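You operate a simulated robot arm through the tools that you are given. There is no shell and no other tool.

The job below is to be done with a simulated two-armed robot. You get a single attempt, and the scene is never put back.

## Task
Open the white chest door, fetch the low green tray and set it on the upper shelf in the tool chest, then shut the door. Put the green towel pack from the steel bench top on top of the wooden block there. Open the top chest drawer, take the red plug from the steel bench top and leave it in the inside of the top chest drawer and shut the drawer again. Take the teal sensor and leave it on top of the black block on the steel bench top. Put the tape roll from the steel bench top on the top of the blue tool chest. Take the yellow wedge from the black bench top and leave it on top of the brown carton there. The order is free. Set down upright: green towel pack, yellow wedge.

Only the result counts: the job must be done as asked and must still hold three seconds after the hand-in. Knocking over, shifting, dropping, spilling or breaking anything else fails it. Flat cloth is picked up by pressing the open fingertips on it (5 to 10 N) and closing them slowly along it; thin cloth reads only 2 to 8 mm in the jaws.

## Robot
Two 7-joint arms with fingered hands on one trunk, on a base that drives. Base frame: it is fixed to the floor where the robot stands at the start and does not move with it; the origin is under the middle of the robot, x ahead of it, y to its left, z up. Lengths are in mm, angles in rad, forces in N, time in s.
The left shoulder is at the start at [70, 166, 868], the right one opposite. With the tool pointing down near the work surface each hand reaches from about 100 to 940 mm from the robot's upright axis, wherever it stands, measured 20 degrees to its own side. Places, roughly: black block (7x7x4 cm) [-2500, -1900, 800]; brown carton (26x20x15 cm) [-600, -1500, 900]; green towel pack [-1750, -1750, 750]; inside of the top chest drawer [1900, -1800, 800]; low green tray (12x9x4 cm) [-2000, -1600, 800]; red plug (4x4x4 cm) [-2100, -2000, 800]; tape roll (6x6x4 cm) [-1300, -1800, 800]; teal sensor [-1750, -1500, 750]; top chest drawer [1900, -1800, 800]; top of the blue tool chest [1800, -1800, 1000]; upper shelf in the tool chest [1900, -1500, 400]; white chest door [2100, -1500, 400]; wooden block (25x25x14 cm) [-2300, -1900, 900]; yellow wedge (21x8x11 cm) [0, -1500, 900]. Payload 4.1 kg a hand.
Tool frame (each hand has its own): the origin (TCP) lies between the finger pads and is the grasp point; the fingertips stand 32 mm ahead of it; z points along the fingers, y is the line along which they close. Largest opening 108 mm; the body of the gripper starts 38 mm behind the TCP. The gripper is a hand of 4 fingers: y runs from the thumb to the fingers, the wrist lies at [-16, -108, -186] in the tool frame, and closing takes about 1.5 s.
Orientation is that of the tool frame in the base frame, as a unit quaternion [w, x, y, z]. With the fingers straight down and the wrist toward the robot, the tool's x, y and z point along [0, 1, 0], [1, 0, 0] and [0, 0, -1] of the base frame.

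## Interface
- The arms move only by the tool apply_moves. It takes "left_motion", "right_motion" or both (then of equal length, played together; a hand with none holds still); each is a list of rows, each an object (a shift or turn left out is 0, a gripper value left out holds the last) with "translation": the shift along the base's x, y, z in units of 25 mm (1.0 is 25 mm), a list of three; "dr": the turn, a rotation vector about the base's x, y, z in units of 8 degrees (1.0 is 8 degrees), a list of three. In form: [{"translation": [dx, dy, dz], "dr": [wx, wy, wz]}, ...]. A call has 1 to 20 rows; each row shifts and turns the commanded pose from where the row before left it. "left_grip" and "right_grip" are, for a hand that has rows, the opening, from 0 (shut) to 1 (fully open), set as the call begins (left out, the last holds). A call with a number of a shift or a turn outside -1 to 1 is refused whole. Each row takes 0.2 s and may step no farther than 50 mm and 0.15 rad from the row before; otherwise, or with a gripper value out of range, the whole call is refused. A pose out of reach is approached as far as the arm can. The call stops where the force on the tool passes 40 N (or 10 N more than at its start, if that is more) or the arm is blocked; 0.2 s more then pass. Each finger travels about 45 mm/s and halts on what it meets, pressing with about 26 N; the grip force reading is that of the motor and also rises with nothing between the fingers. The clock runs only during rows and for 0.2 s after the last one: add rows that do not move to give the fingers time. The reply holds the time, the measured pose of the TCP, the force on the tool along the base axes, the opening and the grip force, in the units named above and with some noise, with the torque about the TCP (base axes, N m) and any sound that the robot's microphone picked up.
- Cameras (640 x 400 px; columns grow to the right, rows downward): "scene" is now at [140.4, -11.3, 1104.5]; the picture's right is [-0.14, -0.99, 0.00], its down [-0.50, 0.07, -0.87] and it looks along [0.86, -0.12, -0.50] (base axes); focal length 247 px, centre (320, 200). "left" rides on the left gripper at [-64, -93, -132] in its tool frame; the picture's right is [-0.80, -0.28, 0.53], its down [0.55, -0.71, 0.45] and it looks along [0.25, 0.65, 0.72] (tool axes); focal length 247 px, centre (320, 200). "right" rides on the right gripper at [64, -93, -132] in its tool frame; the picture's right is [-0.80, 0.28, -0.53], its down [-0.55, -0.71, 0.45] and it looks along [-0.25, 0.65, 0.72] (tool axes); focal length 247 px, centre (320, 200). There is no depth. A picture from a camera that has moved, and an enlarged one, comes with that camera's place and axes in the base frame and with its lens.
- snapshot(camera): a new picture of that camera. No time passes.
- slide_trunk(by): slides the trunk up (or, below 0, down) by that many mm; the arms and the scene camera ride with it, the base frame stays. It gives what a move gives, with no picture.
- drive_base(legs): drives the robot by 1 to 6 legs, each [ahead, left, turn to the left] in mm, mm and rad, along the robot's own axes; the way and the turn of a leg run together, so that a leg with both is an arc; at most 1500 mm and 3.142 rad a leg. The arms and the cameras ride along, it lands a little off, and it stops where it bumps. It gives what a move gives.
- grasp_type(shape, hand): the hand has 4 fingers and takes this shape, open, in about a second: jaw (thumb against the fingers, like two jaws); tri (thumb and two fingers); tip (a fingertip pinch); poke (one finger out to press); point (the index stretched); flat (the hand flat); cup (the hand cupped); fist (a fist). The gripper value then closes the fingers along that shape, each until it touches; the sizes above hold for jaw. It gives what a move gives, with no picture.
- head_to(pan, tilt): turns the head with the scene camera to pan (to the left, within 1.501 rad either way) and tilt (down, from -0.506 to 1.204), counted from straight ahead of the robot. It gives what a move gives.
- close_up(camera, box): a new picture of the part [left, top, right, bottom] of that camera's present view, enlarged. No time passes.
- sign_off(): hands the job in; it is judged then, once.

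Places have to be worked out from the pictures, the camera data and where the tool is seen. Open the grippers and draw the arms clear of the work before you hand the job in, unless the task says otherwise.

The tools are called after "Emit:" by a JSON object that holds its "method" and its "body". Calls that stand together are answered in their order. apply_moves: Moves the arms, as the interface text tells. Its arguments: {"type":"object","properties":{"left_motion":{"type":"array","items":{"type":"object","properties":{"translation":{"type":"array","items":{"type":"number"}},"dr":{"type":"array","items":{"type":"number"}}}}},"left_grip":{"type":"number"},"right_motion":{"type":"array","items":{"type":"object","properties":{"translation":{"type":"array","items":{"type":"number"}},"dr":{"type":"array","items":{"type":"number"}}}}},"right_grip":{"type":"number"}},"required":[]} The other tools are called the same way: slide_trunk (by) slides the trunk up or down; grasp_type (shape, hand) gives the hand a shape; drive_base (legs) drives the base; head_to (pan, tilt) turns the head that bears the scene camera; snapshot (camera) takes a picture; close_up (camera, box) takes an enlarged picture of a part of a camera's view; sign_off () hands the job in.

At the start:

```text
clock: 0.0
left_ee_pos: [602.7, 240.3, 686.1]
left_tool_rot: [0.0, 0.707, 0.707, -0.001]
left_contact_force: [-0.5, 0.8, -0.9]
left_ft_torque: [0.02, 0.0, -0.02]
left_gripper_width: 107.7
left_gripper_force: 0.0
left_shape: jaw
right_ee_pos: [591.2, -253.6, 628.1]
right_tool_rot: [0.0, 0.707, 0.707, 0.0]
right_contact_force: [0.8, -0.2, 0.3]
right_ft_torque: [-0.04, 0.02, 0.03]
right_gripper_width: 107.4
right_gripper_force: 0.0
right_shape: jaw
trunk travel left (down, up): [-375.0, 565.0]
robot x, y, heading: [-0.9, -2.1, -0.002]
head pan, tilt: [-0.138, 0.524]
```

scene: 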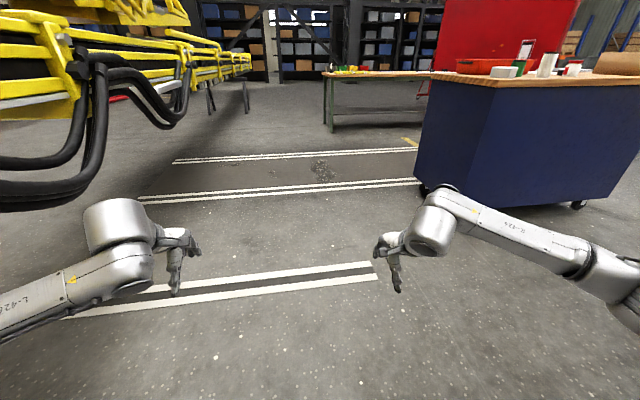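
right: 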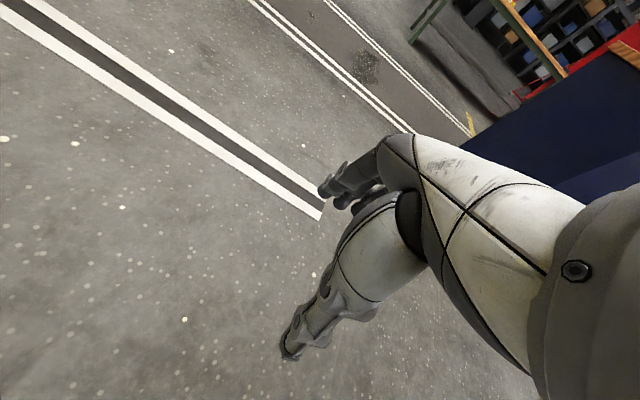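
left: 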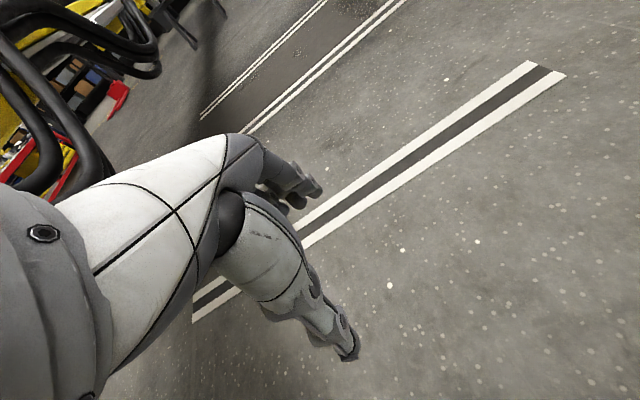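

The start pictures show a blue tool chest ahead-right; the benches should lie to the right and behind. I turn the head to the right to survey.

Emit:
{"method": "head_to", "body": {"pan": -0.8, "tilt": 0.3}}

```text
clock: 1.0
left_ee_pos: [602.5, 240.6, 685.7]
left_tool_rot: [0.0, 0.708, 0.707, 0.0]
left_contact_force: [0.4, -1.1, 0.8]
left_ft_torque: [-0.01, 0.02, -0.03]
left_gripper_width: 107.7
left_gripper_force: 0.0
left_shape: jaw
right_ee_pos: [590.6, -254.3, 627.2]
right_tool_rot: [0.0, 0.707, 0.707, -0.001]
right_contact_force: [-0.3, 0.3, 0.2]
right_ft_torque: [-0.01, 0.0, -0.01]
right_gripper_width: 107.8
right_gripper_force: 0.0
right_shape: jaw
trunk travel left (down, up): [-375.0, 565.0]
robot x, y, heading: [-2.9, -0.3, 0.003]
head pan, tilt: [-0.799, 0.3]
```

The head is turned; I take a picture.

Emit:
{"method": "snapshot", "body": {"camera": "scene"}}

Emit:
{"method": "head_to", "body": {"pan": -1.5, "tilt": 0.3}}

Emit:
{"method": "snapshot", "body": {"camera": "scene"}}

```text
taken
camera scene: at [116.0, -65.7, 1125.1], right [-0.72, -0.7, 0.0], down [-0.21, 0.21, -0.96], along [0.67, -0.68, -0.3], focal length 247 px, centre (320, 200)
```

scene: 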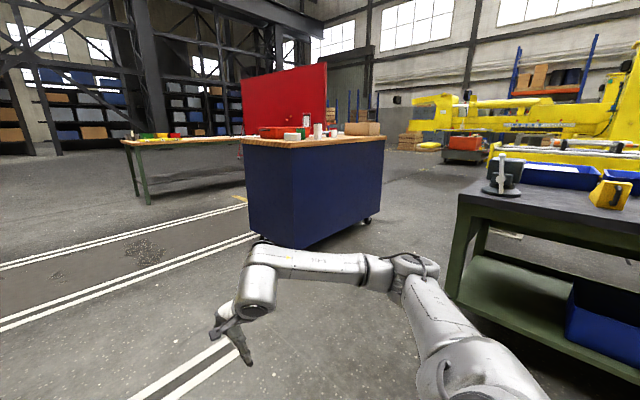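

```text
clock: 2.1
left_ee_pos: [602.8, 240.8, 686.1]
left_tool_rot: [0.0, 0.707, 0.707, 0.001]
left_contact_force: [0.6, -0.2, -0.1]
left_ft_torque: [0.02, 0.0, 0.02]
left_gripper_width: 107.5
left_gripper_force: 0.0
left_shape: jaw
right_ee_pos: [590.6, -253.8, 628.1]
right_tool_rot: [0.0, 0.707, 0.707, 0.0]
right_contact_force: [-0.5, -0.2, -0.4]
right_ft_torque: [0.04, 0.0, -0.01]
right_gripper_width: 107.6
right_gripper_force: 0.1
right_shape: jaw
trunk travel left (down, up): [-375.0, 565.0]
robot x, y, heading: [0.8, 1.7, -0.0]
head pan, tilt: [-1.499, 0.3]
```

```text
taken
camera scene: at [57.6, -91.9, 1125.2], right [-1.0, -0.07, 0.0], down [-0.02, 0.29, -0.96], along [0.07, -0.95, -0.3], focal length 247 px, centre (320, 200)
```

scene: 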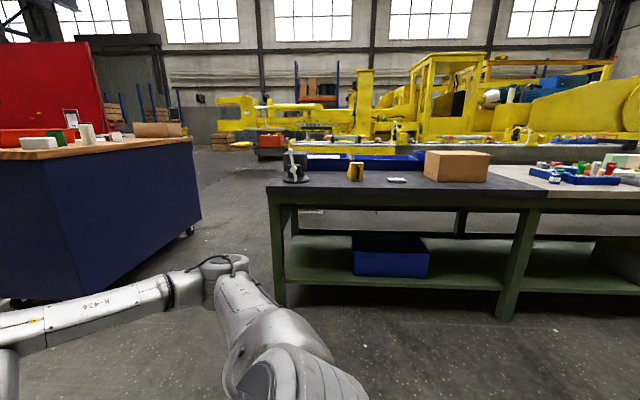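

The chest's +y and -x faces are plain, so its front likely faces +x or -y. The black bench is right of me; I turn the robot to face it (-y), which keeps the arms clear of everything.

Emit:
{"method": "drive_base", "body": {"legs": [[0, 0, -1.5708]]}}

Emit:
{"method": "head_to", "body": {"pan": 0.0, "tilt": 0.5}}

Emit:
{"method": "snapshot", "body": {"camera": "scene"}}

```text
clock: 6.3
left_ee_pos: [256.0, -595.4, 686.4]
left_tool_rot: [0.0, 1.0, 0.013, 0.0]
left_contact_force: [-0.1, 1.2, 0.5]
left_ft_torque: [-0.02, -0.03, -0.02]
left_gripper_width: 107.6
left_gripper_force: 0.1
left_shape: jaw
right_ee_pos: [-238.6, -597.4, 628.8]
right_tool_rot: [0.0, 1.0, 0.015, 0.0]
right_contact_force: [-0.7, -1.2, -0.9]
right_ft_torque: [-0.01, 0.0, -0.03]
right_gripper_width: 107.3
right_gripper_force: 0.2
right_shape: jaw
trunk travel left (down, up): [-375.0, 565.0]
robot x, y, heading: [2.8, 1.6, -1.542]
head pan, tilt: [-1.499, 0.3]
```

```text
clock: 7.9
left_ee_pos: [255.5, -594.2, 686.0]
left_tool_rot: [0.0, 1.0, 0.012, 0.0]
left_contact_force: [0.4, 0.4, -0.4]
left_ft_torque: [-0.01, 0.02, 0.03]
left_gripper_width: 107.7
left_gripper_force: 0.0
left_shape: jaw
right_ee_pos: [-237.9, -597.4, 626.9]
right_tool_rot: [0.0, 1.0, 0.015, 0.0]
right_contact_force: [-0.8, 0.5, 0.4]
right_ft_torque: [-0.04, 0.01, -0.01]
right_gripper_width: 107.7
right_gripper_force: 0.2
right_shape: jaw
trunk travel left (down, up): [-375.0, 565.0]
robot x, y, heading: [-5.2, 1.0, -1.55]
head pan, tilt: [0.0, 0.499]
```

```text
taken
camera scene: at [4.3, -140.0, 1106.7], right [-1.0, -0.03, 0.0], down [-0.01, 0.48, -0.88], along [0.02, -0.88, -0.48], focal length 247 px, centre (320, 200)
```

scene: 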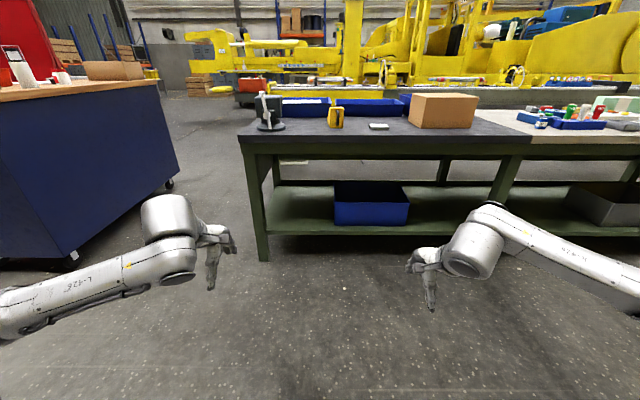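

The bench's near edge shows around row 140; I take enlarged views of the bench top to see the wedge and the carton.

Emit:
{"method": "close_up", "body": {"camera": "scene", "box": [230, 70, 500, 160]}}

Emit:
{"method": "close_up", "body": {"camera": "scene", "box": [440, 60, 640, 180]}}

Emit:
{"method": "close_up", "body": {"camera": "scene", "box": [0, 20, 200, 140]}}

```text
2.37 times, centred on (365, 115) of scene
camera zoom: at [4.3, -140.0, 1106.7], right [-1.0, -0.03, 0.0], down [-0.01, 0.48, -0.88], along [0.02, -0.88, -0.48], focal length 586 px, centre (213, 402)
```

zoom: 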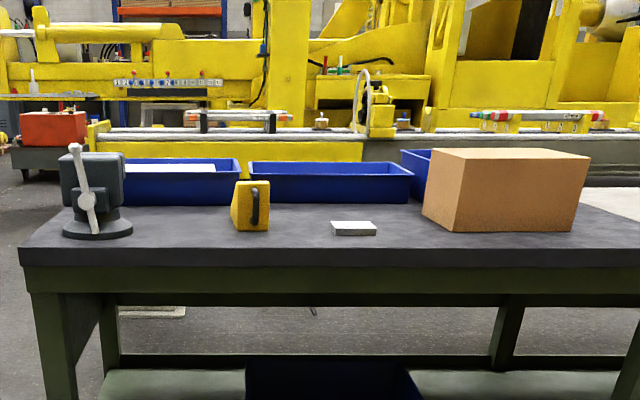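

```text
3.20 times, centred on (540, 120) of scene
camera zoom: at [4.3, -140.0, 1106.7], right [-1.0, -0.03, 0.0], down [-0.01, 0.48, -0.88], along [0.02, -0.88, -0.48], focal length 792 px, centre (-384, 456)
```

zoom: 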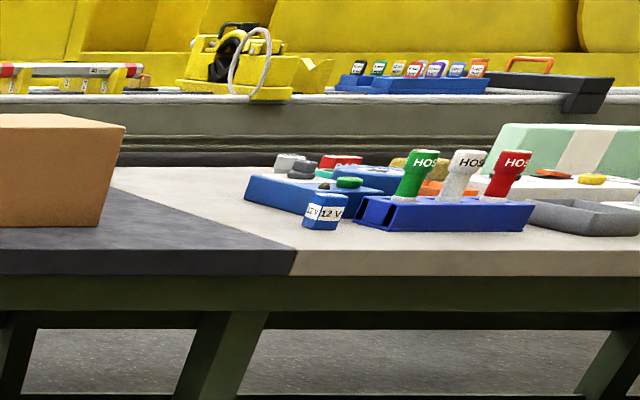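

```text
3.20 times, centred on (100, 80) of scene
camera zoom: at [4.3, -140.0, 1106.7], right [-1.0, -0.03, 0.0], down [-0.01, 0.48, -0.88], along [0.02, -0.88, -0.48], focal length 792 px, centre (1024, 584)
```

zoom: 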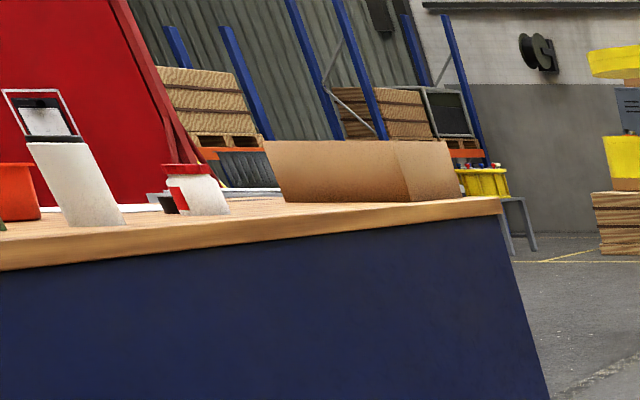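

Bench top is about z 825 with its near edge near y -1260; the carton is near (-610,-1530), the wedge near (-45,-1500). I raise the trunk so the hands clear the bench height and the camera looks down better, then look.

Emit:
{"method": "slide_trunk", "body": {"by": 350}}

Emit:
{"method": "snapshot", "body": {"camera": "scene"}}

Emit:
{"method": "close_up", "body": {"camera": "scene", "box": [230, 100, 510, 220]}}

```text
clock: 11.3
left_ee_pos: [256.0, -596.6, 1036.5]
left_tool_rot: [0.001, 1.0, 0.013, 0.0]
left_contact_force: [-1.2, 0.6, -0.5]
left_ft_torque: [-0.01, -0.03, 0.0]
left_gripper_width: 107.5
left_gripper_force: 0.1
left_shape: jaw
right_ee_pos: [-238.3, -597.1, 976.7]
right_tool_rot: [0.0, 1.0, 0.014, 0.0]
right_contact_force: [0.3, -0.1, 0.8]
right_ft_torque: [0.02, 0.03, -0.01]
right_gripper_width: 107.3
right_gripper_force: 0.1
right_shape: jaw
trunk travel left (down, up): [-725.0, 215.0]
robot x, y, heading: [-2.3, 1.2, -1.543]
head pan, tilt: [0.0, 0.499]
```

```text
taken
camera scene: at [4.3, -140.2, 1456.7], right [-1.0, -0.03, 0.0], down [-0.01, 0.48, -0.88], along [0.02, -0.88, -0.48], focal length 247 px, centre (320, 200)
```

scene: 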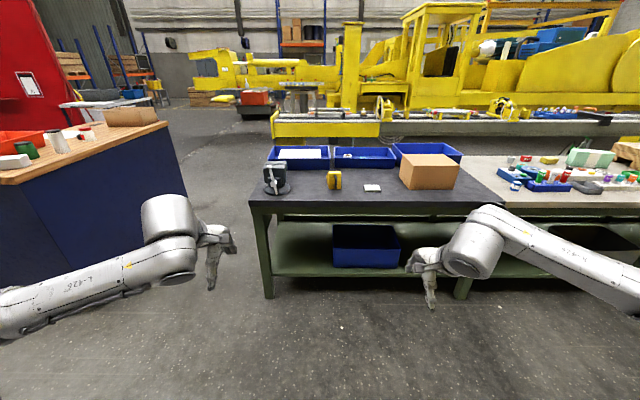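

```text
2.29 times, centred on (370, 160) of scene
camera zoom: at [4.3, -140.2, 1456.7], right [-1.0, -0.03, 0.0], down [-0.01, 0.48, -0.88], along [0.02, -0.88, -0.48], focal length 565 px, centre (206, 291)
```

zoom: 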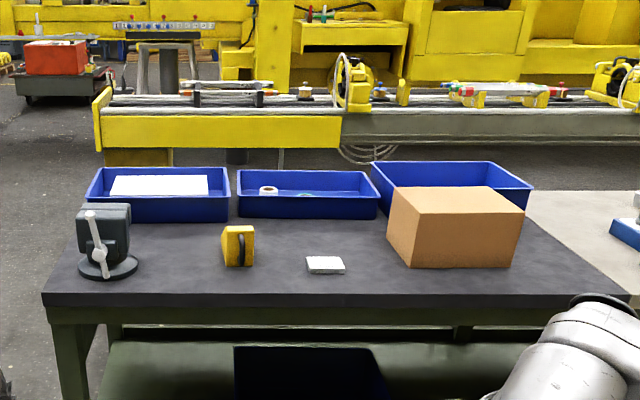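

The wedge is yawed a bit and the vise sits near (285,-1410) where the left hand would pass, so I first draw the left hand back and up before driving closer.

Emit:
{"method": "apply_moves", "body": {"left_motion": [{"translation": [0, 1, 0.3]}, {"translation": [0, 1, 0.3]}, {"translation": [0, 1, 0.3]}, {"translation": [0, 1, 0.3]}, {"translation": [0, 1, 0.3]}, {"translation": [0, 1, 0.3]}, {"translation": [0, 1, 0.3]}, {"translation": [0, 1, 0.3]}, {"translation": [0, 1, 0.3]}, {"translation": [0, 1, 0.3]}], "right_motion": [{"translation": [0, 0, 1]}, {"translation": [0, 0, 1]}, {"translation": [0, 0, 1]}, {"translation": [0, 0, 1]}, {"translation": [0, 0, 0]}, {"translation": [0, 0, 0]}, {"translation": [0, 0, 0]}, {"translation": [0, 0, 0]}, {"translation": [0, 0, 0]}, {"translation": [0, 0, 0]}]}}

Emit:
{"method": "drive_base", "body": {"legs": [[650, 50, -0.028]]}}

Emit:
{"method": "head_to", "body": {"pan": -0.1, "tilt": 0.75}}

Emit:
{"method": "snapshot", "body": {"camera": "scene"}}

Emit:
{"method": "snapshot", "body": {"camera": "right"}}

```text
clock: 13.5
left_ee_pos: [274.7, -513.7, 1086.1]
left_tool_rot: [0.0, 1.0, 0.013, 0.0]
left_contact_force: [0.0, -0.1, -0.3]
left_ft_torque: [0.06, 0.03, 0.0]
left_gripper_width: 107.6
left_gripper_force: 0.1
left_shape: jaw
left hand out of reach, approached as far as the arm can: row 4, 5, 6, 7, 8, 9, 10
right_ee_pos: [-238.0, -596.9, 1078.9]
right_tool_rot: [0.0, 1.0, 0.014, 0.0]
right_contact_force: [0.2, -0.7, -0.4]
right_ft_torque: [0.0, 0.0, -0.02]
right_gripper_width: 107.2
right_gripper_force: 0.1
right_shape: jaw
trunk travel left (down, up): [-725.0, 215.0]
robot x, y, heading: [-0.6, -1.9, -1.544]
head pan, tilt: [0.0, 0.499]
```

```text
clock: 17.1
left_ee_pos: [310.3, -1177.5, 1086.1]
left_tool_rot: [0.0, 1.0, -0.004, 0.0]
left_contact_force: [-0.2, 0.4, -1.1]
left_ft_torque: [0.01, -0.02, 0.0]
left_gripper_width: 107.7
left_gripper_force: 0.2
left_shape: jaw
right_ee_pos: [-204.4, -1243.1, 1077.8]
right_tool_rot: [0.0, 1.0, -0.005, -0.001]
right_contact_force: [0.0, 0.0, -0.2]
right_ft_torque: [-0.01, 0.01, 0.01]
right_gripper_width: 107.7
right_gripper_force: 0.0
right_shape: jaw
trunk travel left (down, up): [-725.0, 215.0]
robot x, y, heading: [54.4, -652.0, -1.579]
head pan, tilt: [0.0, 0.499]
```

```text
clock: 17.9
left_ee_pos: [311.0, -1178.3, 1086.1]
left_tool_rot: [-0.001, 1.0, -0.005, 0.0]
left_contact_force: [0.3, 1.2, -0.9]
left_ft_torque: [-0.04, -0.01, 0.0]
left_gripper_width: 107.6
left_gripper_force: 0.1
left_shape: jaw
right_ee_pos: [-202.8, -1242.1, 1077.4]
right_tool_rot: [0.0, 1.0, -0.004, 0.0]
right_contact_force: [-0.3, -0.4, -0.2]
right_ft_torque: [0.0, 0.01, 0.03]
right_gripper_width: 107.7
right_gripper_force: 0.2
right_shape: jaw
trunk travel left (down, up): [-725.0, 215.0]
robot x, y, heading: [57.1, -654.2, -1.575]
head pan, tilt: [-0.099, 0.75]
```

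```text
taken
camera scene: at [46.5, -785.8, 1434.8], right [-0.99, 0.11, 0.0], down [0.07, 0.68, -0.73], along [-0.08, -0.73, -0.68], focal length 247 px, centre (320, 200)
```

scene: 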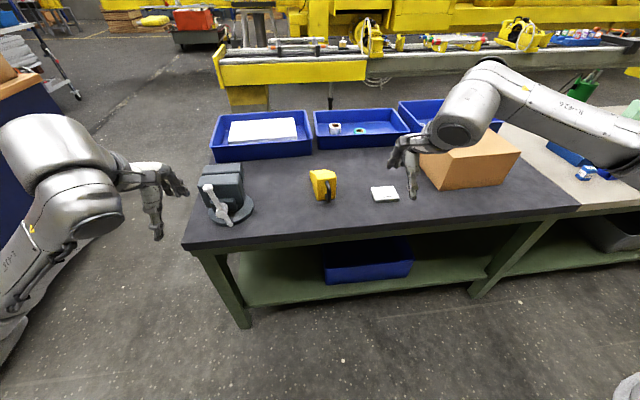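

```text
taken
camera right: at [-138.1, -1150.3, 1209.4], right [-0.8, -0.28, 0.53], down [-0.54, 0.71, -0.45], along [-0.25, -0.65, -0.72], focal length 247 px, centre (320, 200)
```

right: 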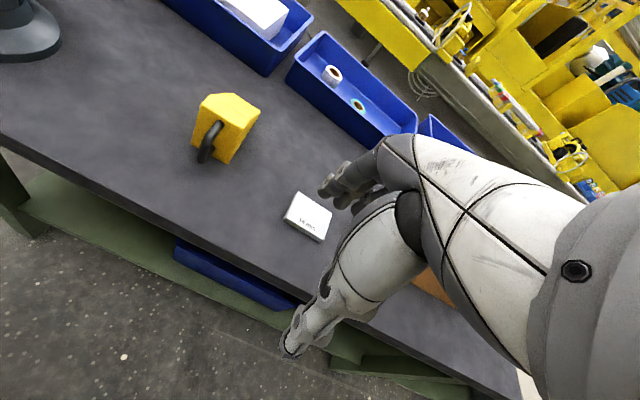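

The right hand camera sees the wedge well; I enlarge the wedge in both cameras to triangulate its place and yaw.

Emit:
{"method": "close_up", "body": {"camera": "right", "box": [150, 60, 310, 200]}}

Emit:
{"method": "close_up", "body": {"camera": "scene", "box": [290, 150, 430, 230]}}

Emit:
{"method": "close_up", "body": {"camera": "scene", "box": [170, 100, 570, 350]}}

```text
2.86 times, centred on (230, 130) of right
camera zoom: at [-138.1, -1150.3, 1209.4], right [-0.8, -0.28, 0.53], down [-0.54, 0.71, -0.45], along [-0.25, -0.65, -0.72], focal length 706 px, centre (577, 400)
```

zoom: 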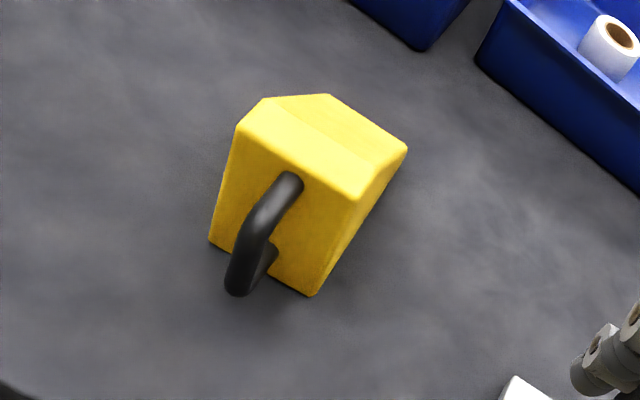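

```text
4.57 times, centred on (360, 190) of scene
camera zoom: at [46.5, -785.8, 1434.8], right [-0.99, 0.11, 0.0], down [0.07, 0.68, -0.73], along [-0.08, -0.73, -0.68], focal length 1131 px, centre (137, 246)
```

zoom: 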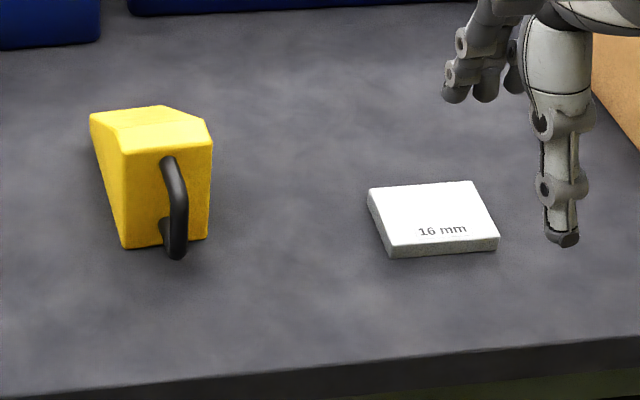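

```text
1.60 times, centred on (370, 225) of scene
camera zoom: at [46.5, -785.8, 1434.8], right [-0.99, 0.11, 0.0], down [0.07, 0.68, -0.73], along [-0.08, -0.73, -0.68], focal length 396 px, centre (240, 160)
```

zoom: 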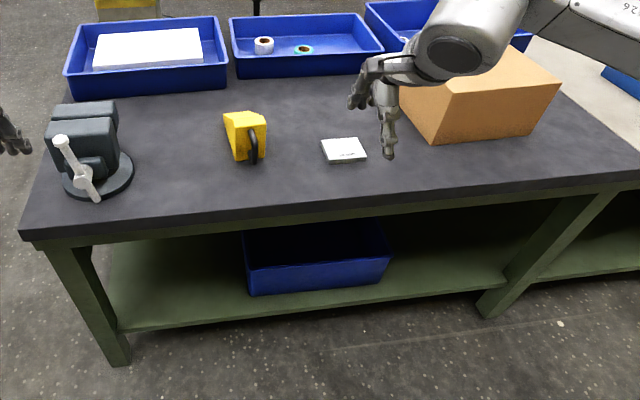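

Both cameras agree: the wedge's front face runs from (-14,-1438) to (-81,-1444), its thin end is near (-32,-1616), bench z 825, yaw about 5°. I drive 145 mm closer and start turning the right hand so it closes across the wedge's width.

Emit:
{"method": "drive_base", "body": {"legs": [[145, 0, 0]]}}

Emit:
{"method": "apply_moves", "body": {"right_motion": [{"dr": [0, 0, 1]}, {"dr": [0, 0, 1]}, {"dr": [0, 0, 1]}, {"dr": [0, 0, 1]}, {"dr": [0, 0, 1]}, {"dr": [0, 0, 1]}, {"dr": [0, 0, 1]}, {"dr": [0, 0, 1]}, {"dr": [0, 0, 1]}, {"dr": [0, 0, 1]}, {"dr": [0, 0, 1]}, {"dr": [0, 0, 0.9]}]}}

Emit:
{"method": "snapshot", "body": {"camera": "scene"}}

Emit:
{"method": "snapshot", "body": {"camera": "right"}}

```text
clock: 19.2
left_ee_pos: [310.1, -1321.0, 1085.5]
left_tool_rot: [0.0, 1.0, -0.005, 0.001]
left_contact_force: [0.0, -0.3, -0.2]
left_ft_torque: [0.02, -0.01, 0.01]
left_gripper_width: 107.7
left_gripper_force: 0.1
left_shape: jaw
right_ee_pos: [-204.3, -1387.5, 1078.7]
right_tool_rot: [0.0, 1.0, -0.004, 0.0]
right_contact_force: [0.2, -0.5, -0.3]
right_ft_torque: [-0.01, -0.01, 0.0]
right_gripper_width: 107.5
right_gripper_force: 0.2
right_shape: jaw
trunk travel left (down, up): [-725.0, 215.0]
robot x, y, heading: [54.8, -798.2, -1.58]
head pan, tilt: [-0.099, 0.75]
```

```text
clock: 21.9
left_ee_pos: [309.2, -1321.5, 1086.7]
left_tool_rot: [0.0, 1.0, -0.005, 0.0]
left_contact_force: [-0.2, 0.4, 0.4]
left_ft_torque: [0.05, -0.02, 0.01]
left_gripper_width: 107.7
left_gripper_force: 0.2
left_shape: jaw
right_ee_pos: [-198.7, -1382.3, 1070.3]
right_tool_rot: [0.002, 0.953, 0.301, -0.035]
right_contact_force: [-0.6, -0.9, -0.9]
right_ft_torque: [0.0, -0.01, 0.0]
right_gripper_width: 107.8
right_gripper_force: 0.1
right_shape: jaw
right hand out of reach, approached as far as the arm can: row 5, 6, 7, 8, 9, 10, 11, 12
trunk travel left (down, up): [-725.0, 215.0]
robot x, y, heading: [53.0, -797.6, -1.58]
head pan, tilt: [-0.099, 0.75]
```

```text
taken
camera scene: at [44.9, -930.2, 1434.8], right [-0.99, 0.11, 0.0], down [0.07, 0.68, -0.73], along [-0.08, -0.73, -0.68], focal length 247 px, centre (320, 200)
```

scene: 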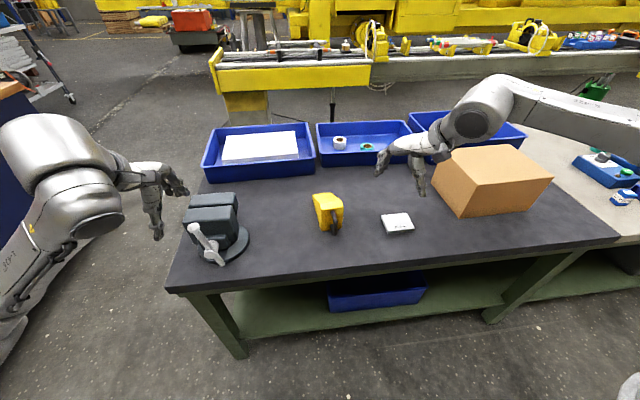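

```text
taken
camera right: at [-189.7, -1265.7, 1198.6], right [-0.45, -0.68, 0.58], down [-0.88, 0.25, -0.4], along [0.12, -0.69, -0.71], focal length 247 px, centre (320, 200)
```

right: 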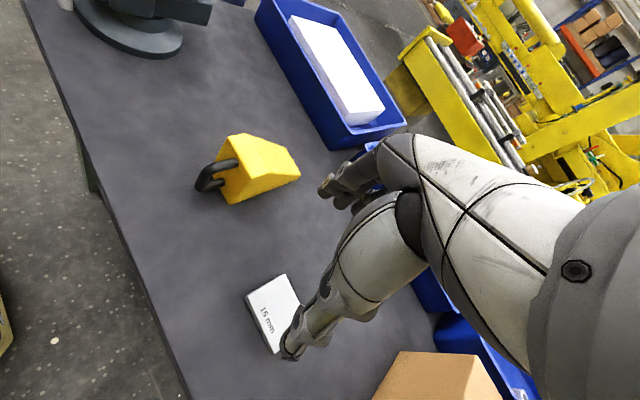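

The wrist yaw stopped at about 35° because the forearm is nearly horizontal. Raising the trunk and lowering the hand should make the forearm steep and free the yaw, so I raise the trunk fully and bring the hand above the wedge, still well over it.

Emit:
{"method": "slide_trunk", "body": {"by": 210}}

Emit:
{"method": "apply_moves", "body": {"right_motion": [{"translation": [0.52, -0.33, -0.95]}, {"translation": [0.52, -0.33, -0.95]}, {"translation": [0.52, -0.33, -0.95]}, {"translation": [0.52, -0.33, -0.95]}, {"translation": [0.52, -0.33, -0.95]}, {"translation": [0.52, -0.33, -0.95]}, {"translation": [0.52, -0.33, -0.95]}, {"translation": [0.52, -0.33, -0.95]}, {"translation": [0.52, -0.33, -0.95]}, {"translation": [0.52, -0.33, -0.95]}, {"translation": [0.52, -0.33, -0.95]}, {"translation": [0.52, -0.33, -0.95]}]}}

```text
clock: 24.1
left_ee_pos: [309.6, -1321.8, 1296.1]
left_tool_rot: [0.0, 1.0, -0.004, 0.0]
left_contact_force: [-0.3, 0.0, -0.9]
left_ft_torque: [0.04, 0.02, -0.03]
left_gripper_width: 107.7
left_gripper_force: 0.1
left_shape: jaw
right_ee_pos: [-197.6, -1382.4, 1280.7]
right_tool_rot: [0.002, 0.953, 0.301, -0.034]
right_contact_force: [0.7, 1.1, 0.5]
right_ft_torque: [-0.03, 0.01, -0.01]
right_gripper_width: 107.3
right_gripper_force: 0.0
right_shape: jaw
trunk travel left (down, up): [-935.0, 5.0]
robot x, y, heading: [53.1, -803.6, -1.577]
head pan, tilt: [-0.099, 0.75]
```

```text
clock: 26.7
left_ee_pos: [311.2, -1323.1, 1295.1]
left_tool_rot: [0.0, 1.0, -0.004, 0.0]
left_contact_force: [-1.0, 0.9, -0.2]
left_ft_torque: [0.0, 0.01, 0.03]
left_gripper_width: 107.5
left_gripper_force: 0.0
left_shape: jaw
right_ee_pos: [-40.8, -1480.5, 991.5]
right_tool_rot: [0.001, 0.953, 0.301, -0.035]
right_contact_force: [-0.4, 0.1, 0.7]
right_ft_torque: [0.04, 0.0, -0.02]
right_gripper_width: 107.7
right_gripper_force: 0.0
right_shape: jaw
trunk travel left (down, up): [-935.0, 5.0]
robot x, y, heading: [53.9, -803.6, -1.579]
head pan, tilt: [-0.099, 0.75]
```

The hand is now at (-41,-1480,992) above the wedge. I level its small tilt and try the remaining 60° of yaw.

Emit:
{"method": "apply_moves", "body": {"right_motion": [{"dr": [0.16, -0.47, 0]}, {"dr": [0, 0, 1]}, {"dr": [0, 0, 1]}, {"dr": [0, 0, 1]}, {"dr": [0, 0, 1]}, {"dr": [0, 0, 1]}, {"dr": [0, 0, 1]}, {"dr": [0, 0, 1]}, {"dr": [0, 0, 0.5]}]}}

Emit:
{"method": "snapshot", "body": {"camera": "scene"}}

Emit:
{"method": "snapshot", "body": {"camera": "right"}}

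```text
clock: 28.7
left_ee_pos: [309.5, -1321.5, 1296.5]
left_tool_rot: [0.0, 1.0, -0.005, 0.0]
left_contact_force: [0.0, 0.4, -0.1]
left_ft_torque: [-0.01, 0.01, 0.02]
left_gripper_width: 107.7
left_gripper_force: 0.0
left_shape: jaw
right_ee_pos: [-41.9, -1481.3, 993.3]
right_tool_rot: [0.001, 0.943, 0.333, 0.0]
right_contact_force: [-0.2, -0.2, 0.6]
right_ft_torque: [-0.06, 0.0, 0.02]
right_gripper_width: 107.8
right_gripper_force: 0.1
right_shape: jaw
right hand out of reach, approached as far as the arm can: row 2, 3, 4, 5, 6, 7, 8, 9
trunk travel left (down, up): [-935.0, 5.0]
robot x, y, heading: [52.0, -800.6, -1.581]
head pan, tilt: [-0.099, 0.75]
```

```text
taken
camera scene: at [45.5, -930.1, 1644.8], right [-0.99, 0.11, 0.0], down [0.07, 0.68, -0.73], along [-0.08, -0.73, -0.68], focal length 247 px, centre (320, 200)
```

scene: 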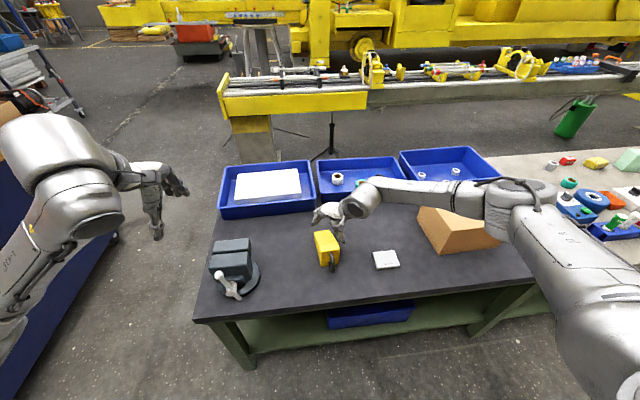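

```text
taken
camera right: at [-49.2, -1367.2, 1125.3], right [-0.44, -0.72, 0.53], down [-0.87, 0.2, -0.45], along [0.21, -0.66, -0.72], focal length 247 px, centre (320, 200)
```

right: 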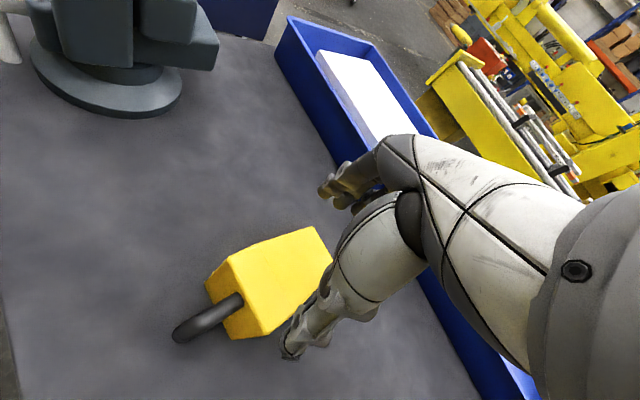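

Yaw stalls at 39° this way. I test the other turning direction (thumb to the left) at this safe height to learn the arm's yaw range.

Emit:
{"method": "apply_moves", "body": {"right_motion": [{"translation": [0, 0, 1], "dr": [0, 0, -1]}, {"dr": [0, 0, -1]}, {"dr": [0, 0, -1]}, {"dr": [0, 0, -1]}, {"dr": [0, 0, -1]}, {"dr": [0, 0, -1]}, {"dr": [0, 0, -1]}, {"dr": [0, 0, -1]}, {"dr": [0, 0, -1]}, {"dr": [0, 0, -1]}, {"dr": [0, 0, -1]}, {"dr": [0, 0, -1]}, {"dr": [0, 0, -1]}, {"dr": [0, 0, -1]}, {"dr": [0, 0, -1]}, {"dr": [0, 0, -0.5]}]}}

Emit:
{"method": "snapshot", "body": {"camera": "scene"}}

```text
clock: 32.1
left_ee_pos: [310.9, -1322.4, 1296.3]
left_tool_rot: [0.001, 1.0, -0.004, 0.0]
left_contact_force: [-0.2, 0.5, -0.3]
left_ft_torque: [-0.01, 0.02, -0.04]
left_gripper_width: 107.8
left_gripper_force: 0.0
left_shape: jaw
right_ee_pos: [-42.5, -1480.6, 1019.4]
right_tool_rot: [0.001, 0.736, -0.677, -0.002]
right_contact_force: [0.1, -0.4, 0.4]
right_ft_torque: [-0.01, 0.0, 0.02]
right_gripper_width: 107.7
right_gripper_force: 0.0
right_shape: jaw
trunk travel left (down, up): [-935.0, 5.0]
robot x, y, heading: [54.3, -801.9, -1.582]
head pan, tilt: [-0.099, 0.75]
```

```text
taken
camera scene: at [45.8, -930.3, 1644.8], right [-0.99, 0.11, 0.0], down [0.07, 0.68, -0.73], along [-0.08, -0.73, -0.68], focal length 247 px, centre (320, 200)
```

scene: 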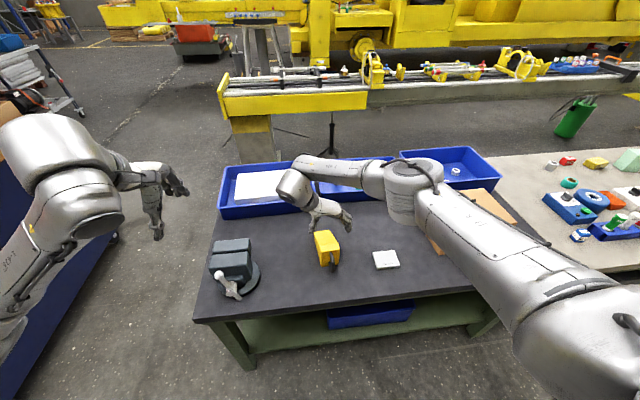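

Turning clockwise works fully: yaw is now -85°, matching the wedge's width direction. I check the view from the right hand and scene before descending.

Emit:
{"method": "snapshot", "body": {"camera": "right"}}

Emit:
{"method": "close_up", "body": {"camera": "scene", "box": [260, 140, 420, 280]}}

```text
taken
camera right: at [56.4, -1536.5, 1151.0], right [-0.35, 0.77, 0.53], down [0.66, 0.61, -0.45], along [-0.67, 0.19, -0.72], focal length 247 px, centre (320, 200)
```

right: 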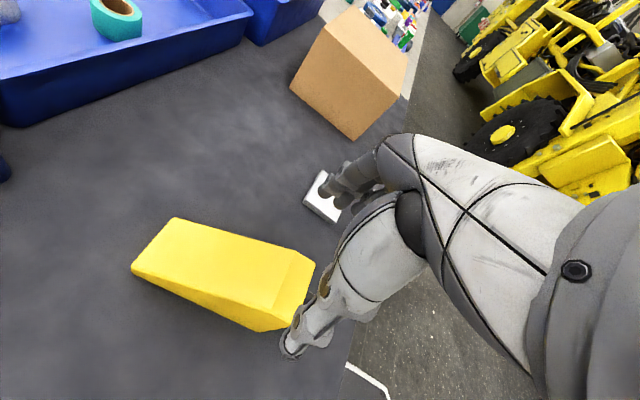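

```text
2.86 times, centred on (340, 210) of scene
camera zoom: at [45.8, -930.3, 1644.8], right [-0.99, 0.11, 0.0], down [0.07, 0.68, -0.73], along [-0.08, -0.73, -0.68], focal length 707 px, centre (263, 171)
```

zoom: 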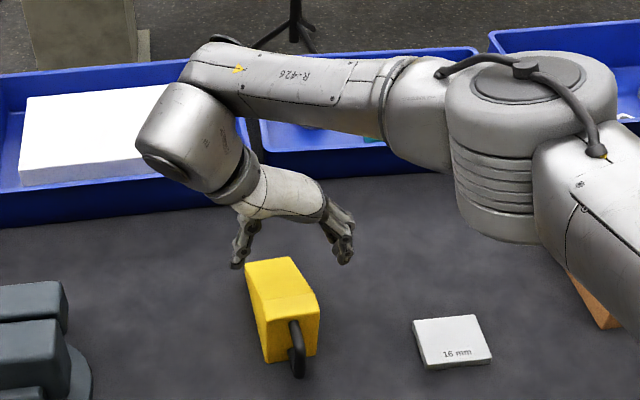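

The hand is well aligned over the wedge with thumb on the +x side. I shift 14 mm to y -1495 and descend to z about 935, then check.

Emit:
{"method": "apply_moves", "body": {"right_motion": [{"translation": [0, -0.58, 0]}, {"translation": [0, 0, -0.85]}, {"translation": [0, 0, -0.85]}, {"translation": [0, 0, -0.85]}, {"translation": [0, 0, -0.85]}], "right_grip": 1.0}}

Emit:
{"method": "snapshot", "body": {"camera": "right"}}

Emit:
{"method": "close_up", "body": {"camera": "scene", "box": [260, 140, 420, 280]}}

```text
clock: 33.3
left_ee_pos: [310.7, -1321.2, 1296.5]
left_tool_rot: [0.0, 1.0, -0.005, -0.001]
left_contact_force: [-0.1, -0.9, 0.3]
left_ft_torque: [-0.01, 0.01, 0.02]
left_gripper_width: 107.6
left_gripper_force: 0.0
left_shape: jaw
right_ee_pos: [-41.3, -1494.5, 934.5]
right_tool_rot: [0.0, 0.738, -0.675, -0.001]
right_contact_force: [0.2, 0.6, -0.5]
right_ft_torque: [0.03, -0.02, -0.01]
right_gripper_width: 107.6
right_gripper_force: 0.0
right_shape: jaw
trunk travel left (down, up): [-935.0, 5.0]
robot x, y, heading: [54.2, -797.8, -1.58]
head pan, tilt: [-0.099, 0.75]
```

```text
taken
camera right: at [56.7, -1551.0, 1065.0], right [-0.35, 0.77, 0.53], down [0.65, 0.61, -0.45], along [-0.67, 0.19, -0.72], focal length 247 px, centre (320, 200)
```

right: 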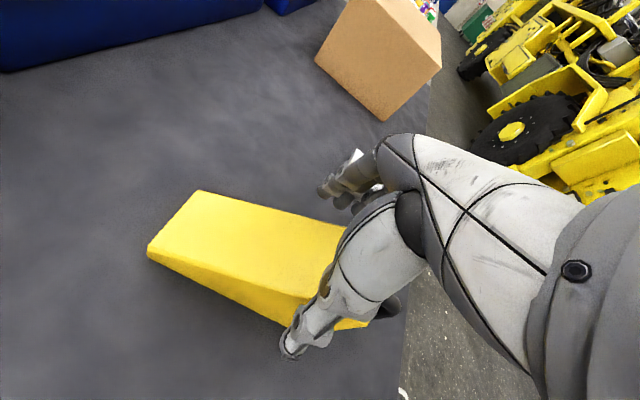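

```text
2.86 times, centred on (340, 210) of scene
camera zoom: at [46.6, -930.3, 1644.8], right [-0.99, 0.11, 0.0], down [0.07, 0.68, -0.73], along [-0.08, -0.73, -0.68], focal length 707 px, centre (263, 171)
```

zoom: 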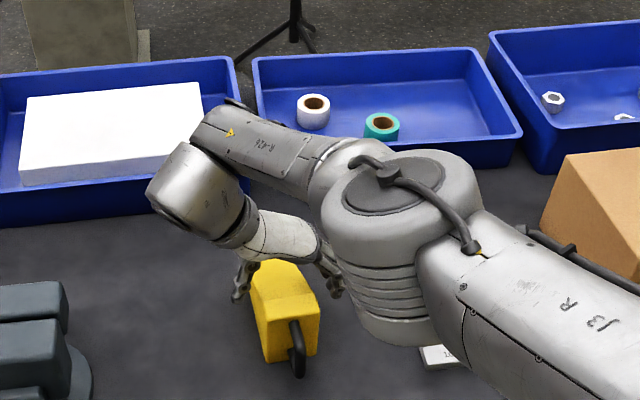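

The fingers straddle the wedge cleanly. I shift 12 mm toward the wedge's centre of mass, lower to z about 899, and close the hand.

Emit:
{"method": "apply_moves", "body": {"right_motion": [{"translation": [0, -0.5, 0]}, {"translation": [0, 0, -0.7]}, {"translation": [0, 0, -0.72]}]}}

Emit:
{"method": "snapshot", "body": {"camera": "right"}}

Emit:
{"method": "apply_moves", "body": {"right_motion": [{}, {}, {}, {}, {}, {}, {}, {}, {}, {}], "right_grip": 0.0}}

Emit:
{"method": "snapshot", "body": {"camera": "right"}}

```text
clock: 34.1
left_ee_pos: [307.7, -1322.4, 1295.2]
left_tool_rot: [-0.001, 1.0, -0.005, 0.001]
left_contact_force: [-0.1, 0.6, 0.6]
left_ft_torque: [0.01, -0.02, 0.01]
left_gripper_width: 107.9
left_gripper_force: 0.1
left_shape: jaw
right_ee_pos: [-48.2, -1491.1, 907.4]
right_tool_rot: [0.0, 0.738, -0.675, 0.001]
right_contact_force: [-0.6, 0.1, 1.0]
right_ft_torque: [-0.02, 0.02, 0.03]
right_gripper_width: 107.8
right_gripper_force: 0.0
right_shape: jaw
right hand out of reach, approached as far as the arm can: row 1, 2, 3
trunk travel left (down, up): [-935.0, 5.0]
robot x, y, heading: [56.5, -798.7, -1.58]
head pan, tilt: [-0.099, 0.75]
```

```text
taken
camera right: at [50.2, -1546.3, 1038.9], right [-0.35, 0.77, 0.53], down [0.65, 0.61, -0.45], along [-0.67, 0.19, -0.72], focal length 247 px, centre (320, 200)
```

right: 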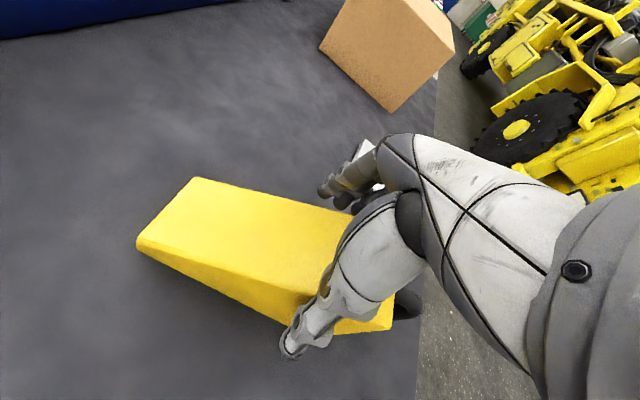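

```text
clock: 36.3
left_ee_pos: [310.1, -1321.3, 1296.0]
left_tool_rot: [0.0, 1.0, -0.004, -0.001]
left_contact_force: [0.4, 0.4, 0.7]
left_ft_torque: [-0.01, -0.05, 0.0]
left_gripper_width: 107.7
left_gripper_force: 0.1
left_shape: jaw
right_ee_pos: [-46.2, -1491.4, 907.3]
right_tool_rot: [0.001, 0.737, -0.675, 0.0]
right_contact_force: [-1.0, 1.2, 0.7]
right_ft_torque: [0.04, 0.01, -0.01]
right_gripper_width: 64.7
right_gripper_force: 26.2
right_shape: jaw
trunk travel left (down, up): [-935.0, 5.0]
robot x, y, heading: [57.7, -801.4, -1.576]
head pan, tilt: [-0.099, 0.75]
```

```text
taken
camera right: at [51.8, -1546.1, 1039.4], right [-0.35, 0.77, 0.53], down [0.65, 0.61, -0.45], along [-0.67, 0.19, -0.72], focal length 247 px, centre (320, 200)
```

right: 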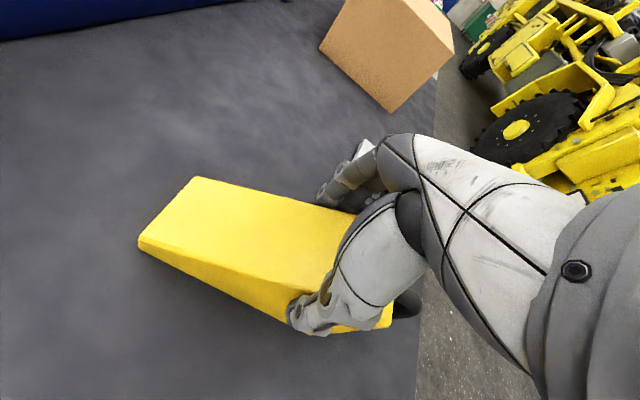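

The hand holds the wedge (64.7 mm, 26 N) though the arm was near its reach limit. I lift gently and check that it comes along.

Emit:
{"method": "apply_moves", "body": {"right_motion": [{"translation": [0, 0, 0.4]}, {"translation": [0, 0, 0.6]}, {"translation": [0, 0, 0.8]}, {"translation": [0, 0, 0.8]}, {"translation": [0, 0, 0.8]}, {"translation": [0, 0, 0.8]}, {"translation": [0, 0, 0.8]}, {"translation": [0, 0, 0.8]}]}}

Emit:
{"method": "snapshot", "body": {"camera": "right"}}

Emit:
{"method": "snapshot", "body": {"camera": "scene"}}

```text
clock: 38.1
left_ee_pos: [310.0, -1321.7, 1295.9]
left_tool_rot: [-0.001, 1.0, -0.005, 0.0]
left_contact_force: [0.6, 0.5, 0.4]
left_ft_torque: [0.0, 0.04, 0.01]
left_gripper_width: 107.6
left_gripper_force: 0.0
left_shape: jaw
right_ee_pos: [-44.7, -1491.7, 1050.6]
right_tool_rot: [-0.001, 0.737, -0.675, -0.002]
right_contact_force: [-0.5, 0.3, -8.1]
right_ft_torque: [0.05, 0.01, 0.0]
right_gripper_width: 64.8
right_gripper_force: 25.8
right_shape: jaw
trunk travel left (down, up): [-935.0, 5.0]
robot x, y, heading: [53.6, -799.7, -1.579]
head pan, tilt: [-0.099, 0.75]
```

```text
taken
camera right: at [53.8, -1547.4, 1182.0], right [-0.35, 0.77, 0.54], down [0.65, 0.61, -0.45], along [-0.67, 0.19, -0.72], focal length 247 px, centre (320, 200)
```

right: 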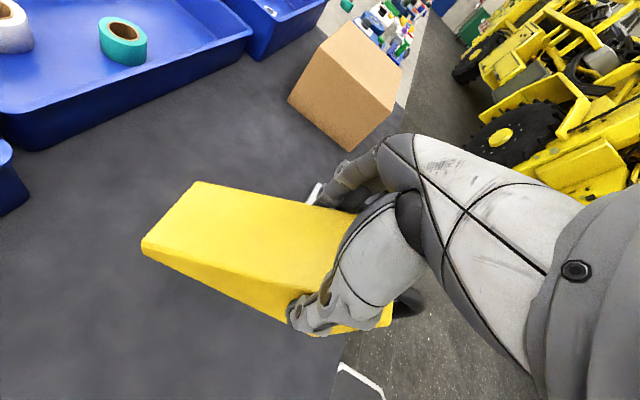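

```text
taken
camera scene: at [45.3, -931.0, 1644.7], right [-0.99, 0.11, 0.0], down [0.07, 0.68, -0.73], along [-0.08, -0.73, -0.68], focal length 247 px, centre (320, 200)
```

scene: 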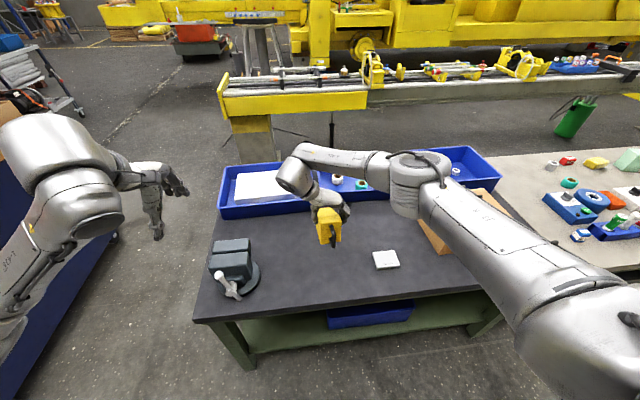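

The wedge is held level (about 8 N). I raise it 60 mm more and turn it 85° so its length will lie along the carton's long side, before driving sideways toward the carton.

Emit:
{"method": "apply_moves", "body": {"right_motion": [{"translation": [0, 0.3, 0.8]}, {"translation": [0, 0.3, 0.8]}, {"translation": [0, 0.3, 0.8]}, {"dr": [0, 0, 0.9]}, {"dr": [0, 0, 0.9]}, {"dr": [0, 0, 0.9]}, {"dr": [0, 0, 0.9]}, {"dr": [0, 0, 0.9]}, {"dr": [0, 0, 0.9]}, {"dr": [0, 0, 0.9]}, {"dr": [0, 0, 0.9]}, {"dr": [0, 0, 0.9]}, {"dr": [0, 0, 0.9]}, {"dr": [0, 0, 0.9]}, {"dr": [0, 0, 0.7]}, {}]}}

Emit:
{"method": "snapshot", "body": {"camera": "scene"}}

```text
clock: 41.5
left_ee_pos: [310.0, -1322.5, 1295.2]
left_tool_rot: [0.0, 1.0, -0.004, -0.001]
left_contact_force: [0.1, 0.0, -0.3]
left_ft_torque: [0.01, -0.03, 0.04]
left_gripper_width: 107.7
left_gripper_force: 0.2
left_shape: jaw
right_ee_pos: [-46.4, -1470.3, 1112.0]
right_tool_rot: [0.0, 1.0, -0.002, -0.001]
right_contact_force: [0.4, -0.1, -7.0]
right_ft_torque: [-0.03, 0.05, -0.03]
right_gripper_width: 64.7
right_gripper_force: 26.0
right_shape: jaw
trunk travel left (down, up): [-935.0, 5.0]
robot x, y, heading: [53.7, -794.4, -1.581]
head pan, tilt: [-0.099, 0.75]
```

```text
taken
camera scene: at [45.6, -931.6, 1644.6], right [-0.99, 0.11, 0.0], down [0.07, 0.68, -0.73], along [-0.08, -0.73, -0.68], focal length 247 px, centre (320, 200)
```

scene: 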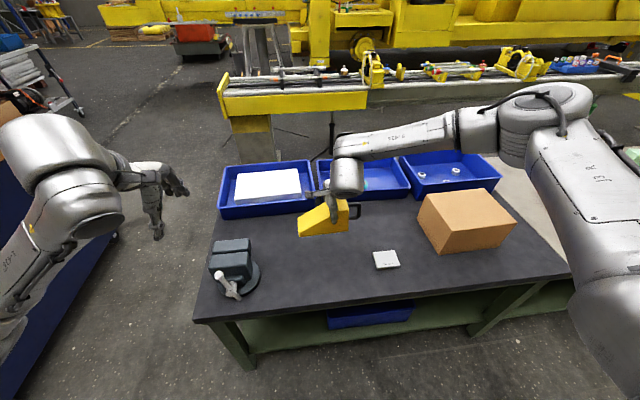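

The wedge is turned as planned and the carton is fully visible. I enlarge the carton to compute its corners.

Emit:
{"method": "close_up", "body": {"camera": "scene", "box": [380, 170, 540, 270]}}

```text
4.00 times, centred on (460, 220) of scene
camera zoom: at [45.6, -931.6, 1644.6], right [-0.99, 0.11, 0.0], down [0.07, 0.68, -0.73], along [-0.08, -0.73, -0.68], focal length 989 px, centre (-240, 120)
```

zoom: 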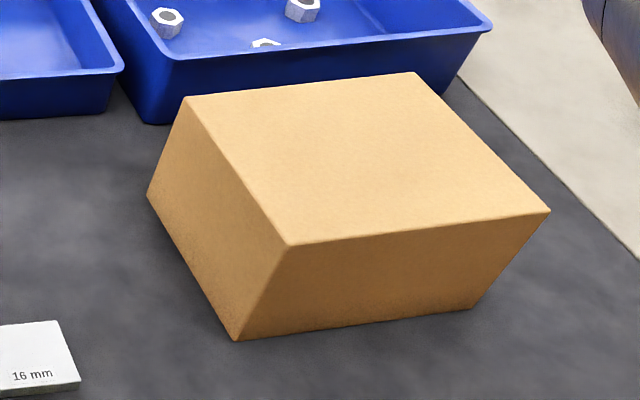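

The carton top is centred near (-597,-1543) at z 975, yaw about 3°. I drive 560 mm to the robot's right with the wedge held at 55 mm above the carton level.

Emit:
{"method": "drive_base", "body": {"legs": [[0, -560, 0]]}}

Emit:
{"method": "snapshot", "body": {"camera": "scene"}}

```text
clock: 44.7
left_ee_pos: [-242.8, -1319.1, 1296.0]
left_tool_rot: [-0.001, 1.0, -0.01, -0.001]
left_contact_force: [1.0, -0.6, 0.3]
left_ft_torque: [0.03, 0.03, 0.02]
left_gripper_width: 107.8
left_gripper_force: 0.0
left_shape: jaw
right_ee_pos: [-601.8, -1462.6, 1112.5]
right_tool_rot: [0.0, 1.0, -0.007, -0.002]
right_contact_force: [0.5, -0.1, -7.7]
right_ft_torque: [-0.03, 0.05, -0.02]
right_gripper_width: 64.8
right_gripper_force: 25.7
right_shape: jaw
trunk travel left (down, up): [-935.0, 5.0]
robot x, y, heading: [-494.4, -788.9, -1.594]
head pan, tilt: [-0.099, 0.75]
```

```text
taken
camera scene: at [-502.7, -923.8, 1644.6], right [-0.99, 0.12, 0.0], down [0.08, 0.68, -0.73], along [-0.09, -0.73, -0.68], focal length 247 px, centre (320, 200)
```

scene: 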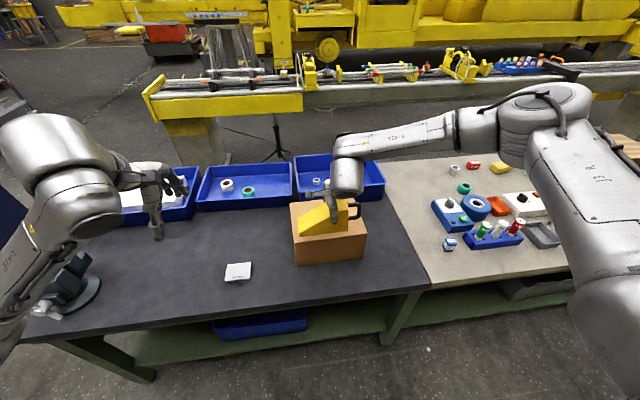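

The hand is now at (-602,-1463,1112). I move the wedge over the carton's centre at TCP (-628,-1543) and lower to about 20 mm above contact.

Emit:
{"method": "apply_moves", "body": {"right_motion": [{"translation": [-0.26, -0.8, 0]}, {"translation": [-0.26, -0.8, 0]}, {"translation": [-0.26, -0.8, 0]}, {"translation": [-0.26, -0.8, 0]}, {"translation": [0, 0, -0.5]}, {"translation": [0, 0, -0.5]}, {"translation": [0, 0, -0.4]}, {}]}}

Emit:
{"method": "snapshot", "body": {"camera": "right"}}

Emit:
{"method": "close_up", "body": {"camera": "scene", "box": [250, 120, 450, 280]}}

```text
clock: 46.5
left_ee_pos: [-244.4, -1318.0, 1295.1]
left_tool_rot: [-0.001, 1.0, -0.01, 0.0]
left_contact_force: [-0.1, -0.4, 0.3]
left_ft_torque: [-0.01, -0.01, -0.02]
left_gripper_width: 107.9
left_gripper_force: 0.1
left_shape: jaw
right_ee_pos: [-627.9, -1540.5, 1076.0]
right_tool_rot: [0.0, 1.0, -0.009, -0.001]
right_contact_force: [-0.1, -0.1, -8.2]
right_ft_torque: [-0.03, 0.03, -0.01]
right_gripper_width: 64.8
right_gripper_force: 25.8
right_shape: jaw
trunk travel left (down, up): [-935.0, 5.0]
robot x, y, heading: [-495.8, -792.8, -1.591]
head pan, tilt: [-0.099, 0.75]
```

```text
taken
camera right: at [-561.6, -1448.9, 1207.7], right [-0.8, -0.27, 0.53], down [-0.54, 0.71, -0.45], along [-0.26, -0.65, -0.72], focal length 247 px, centre (320, 200)
```

right: 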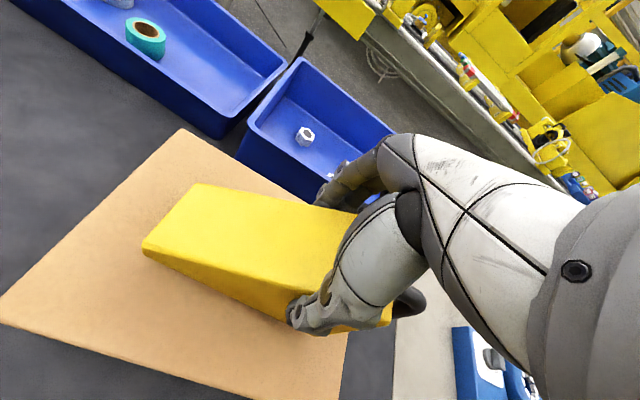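

```text
2.50 times, centred on (350, 200) of scene
camera zoom: at [-504.1, -923.8, 1644.6], right [-0.99, 0.12, 0.0], down [0.08, 0.68, -0.73], along [-0.09, -0.73, -0.68], focal length 618 px, centre (245, 200)
```

zoom: 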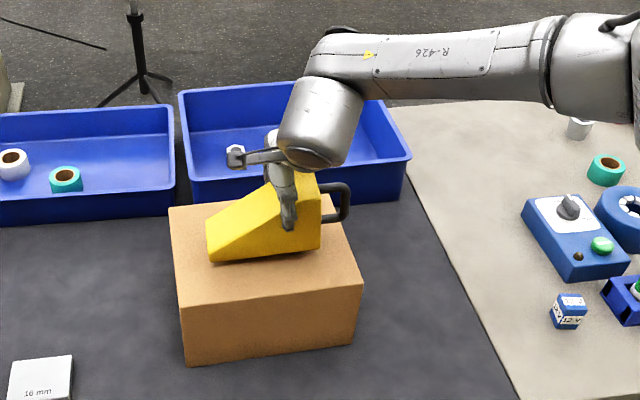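

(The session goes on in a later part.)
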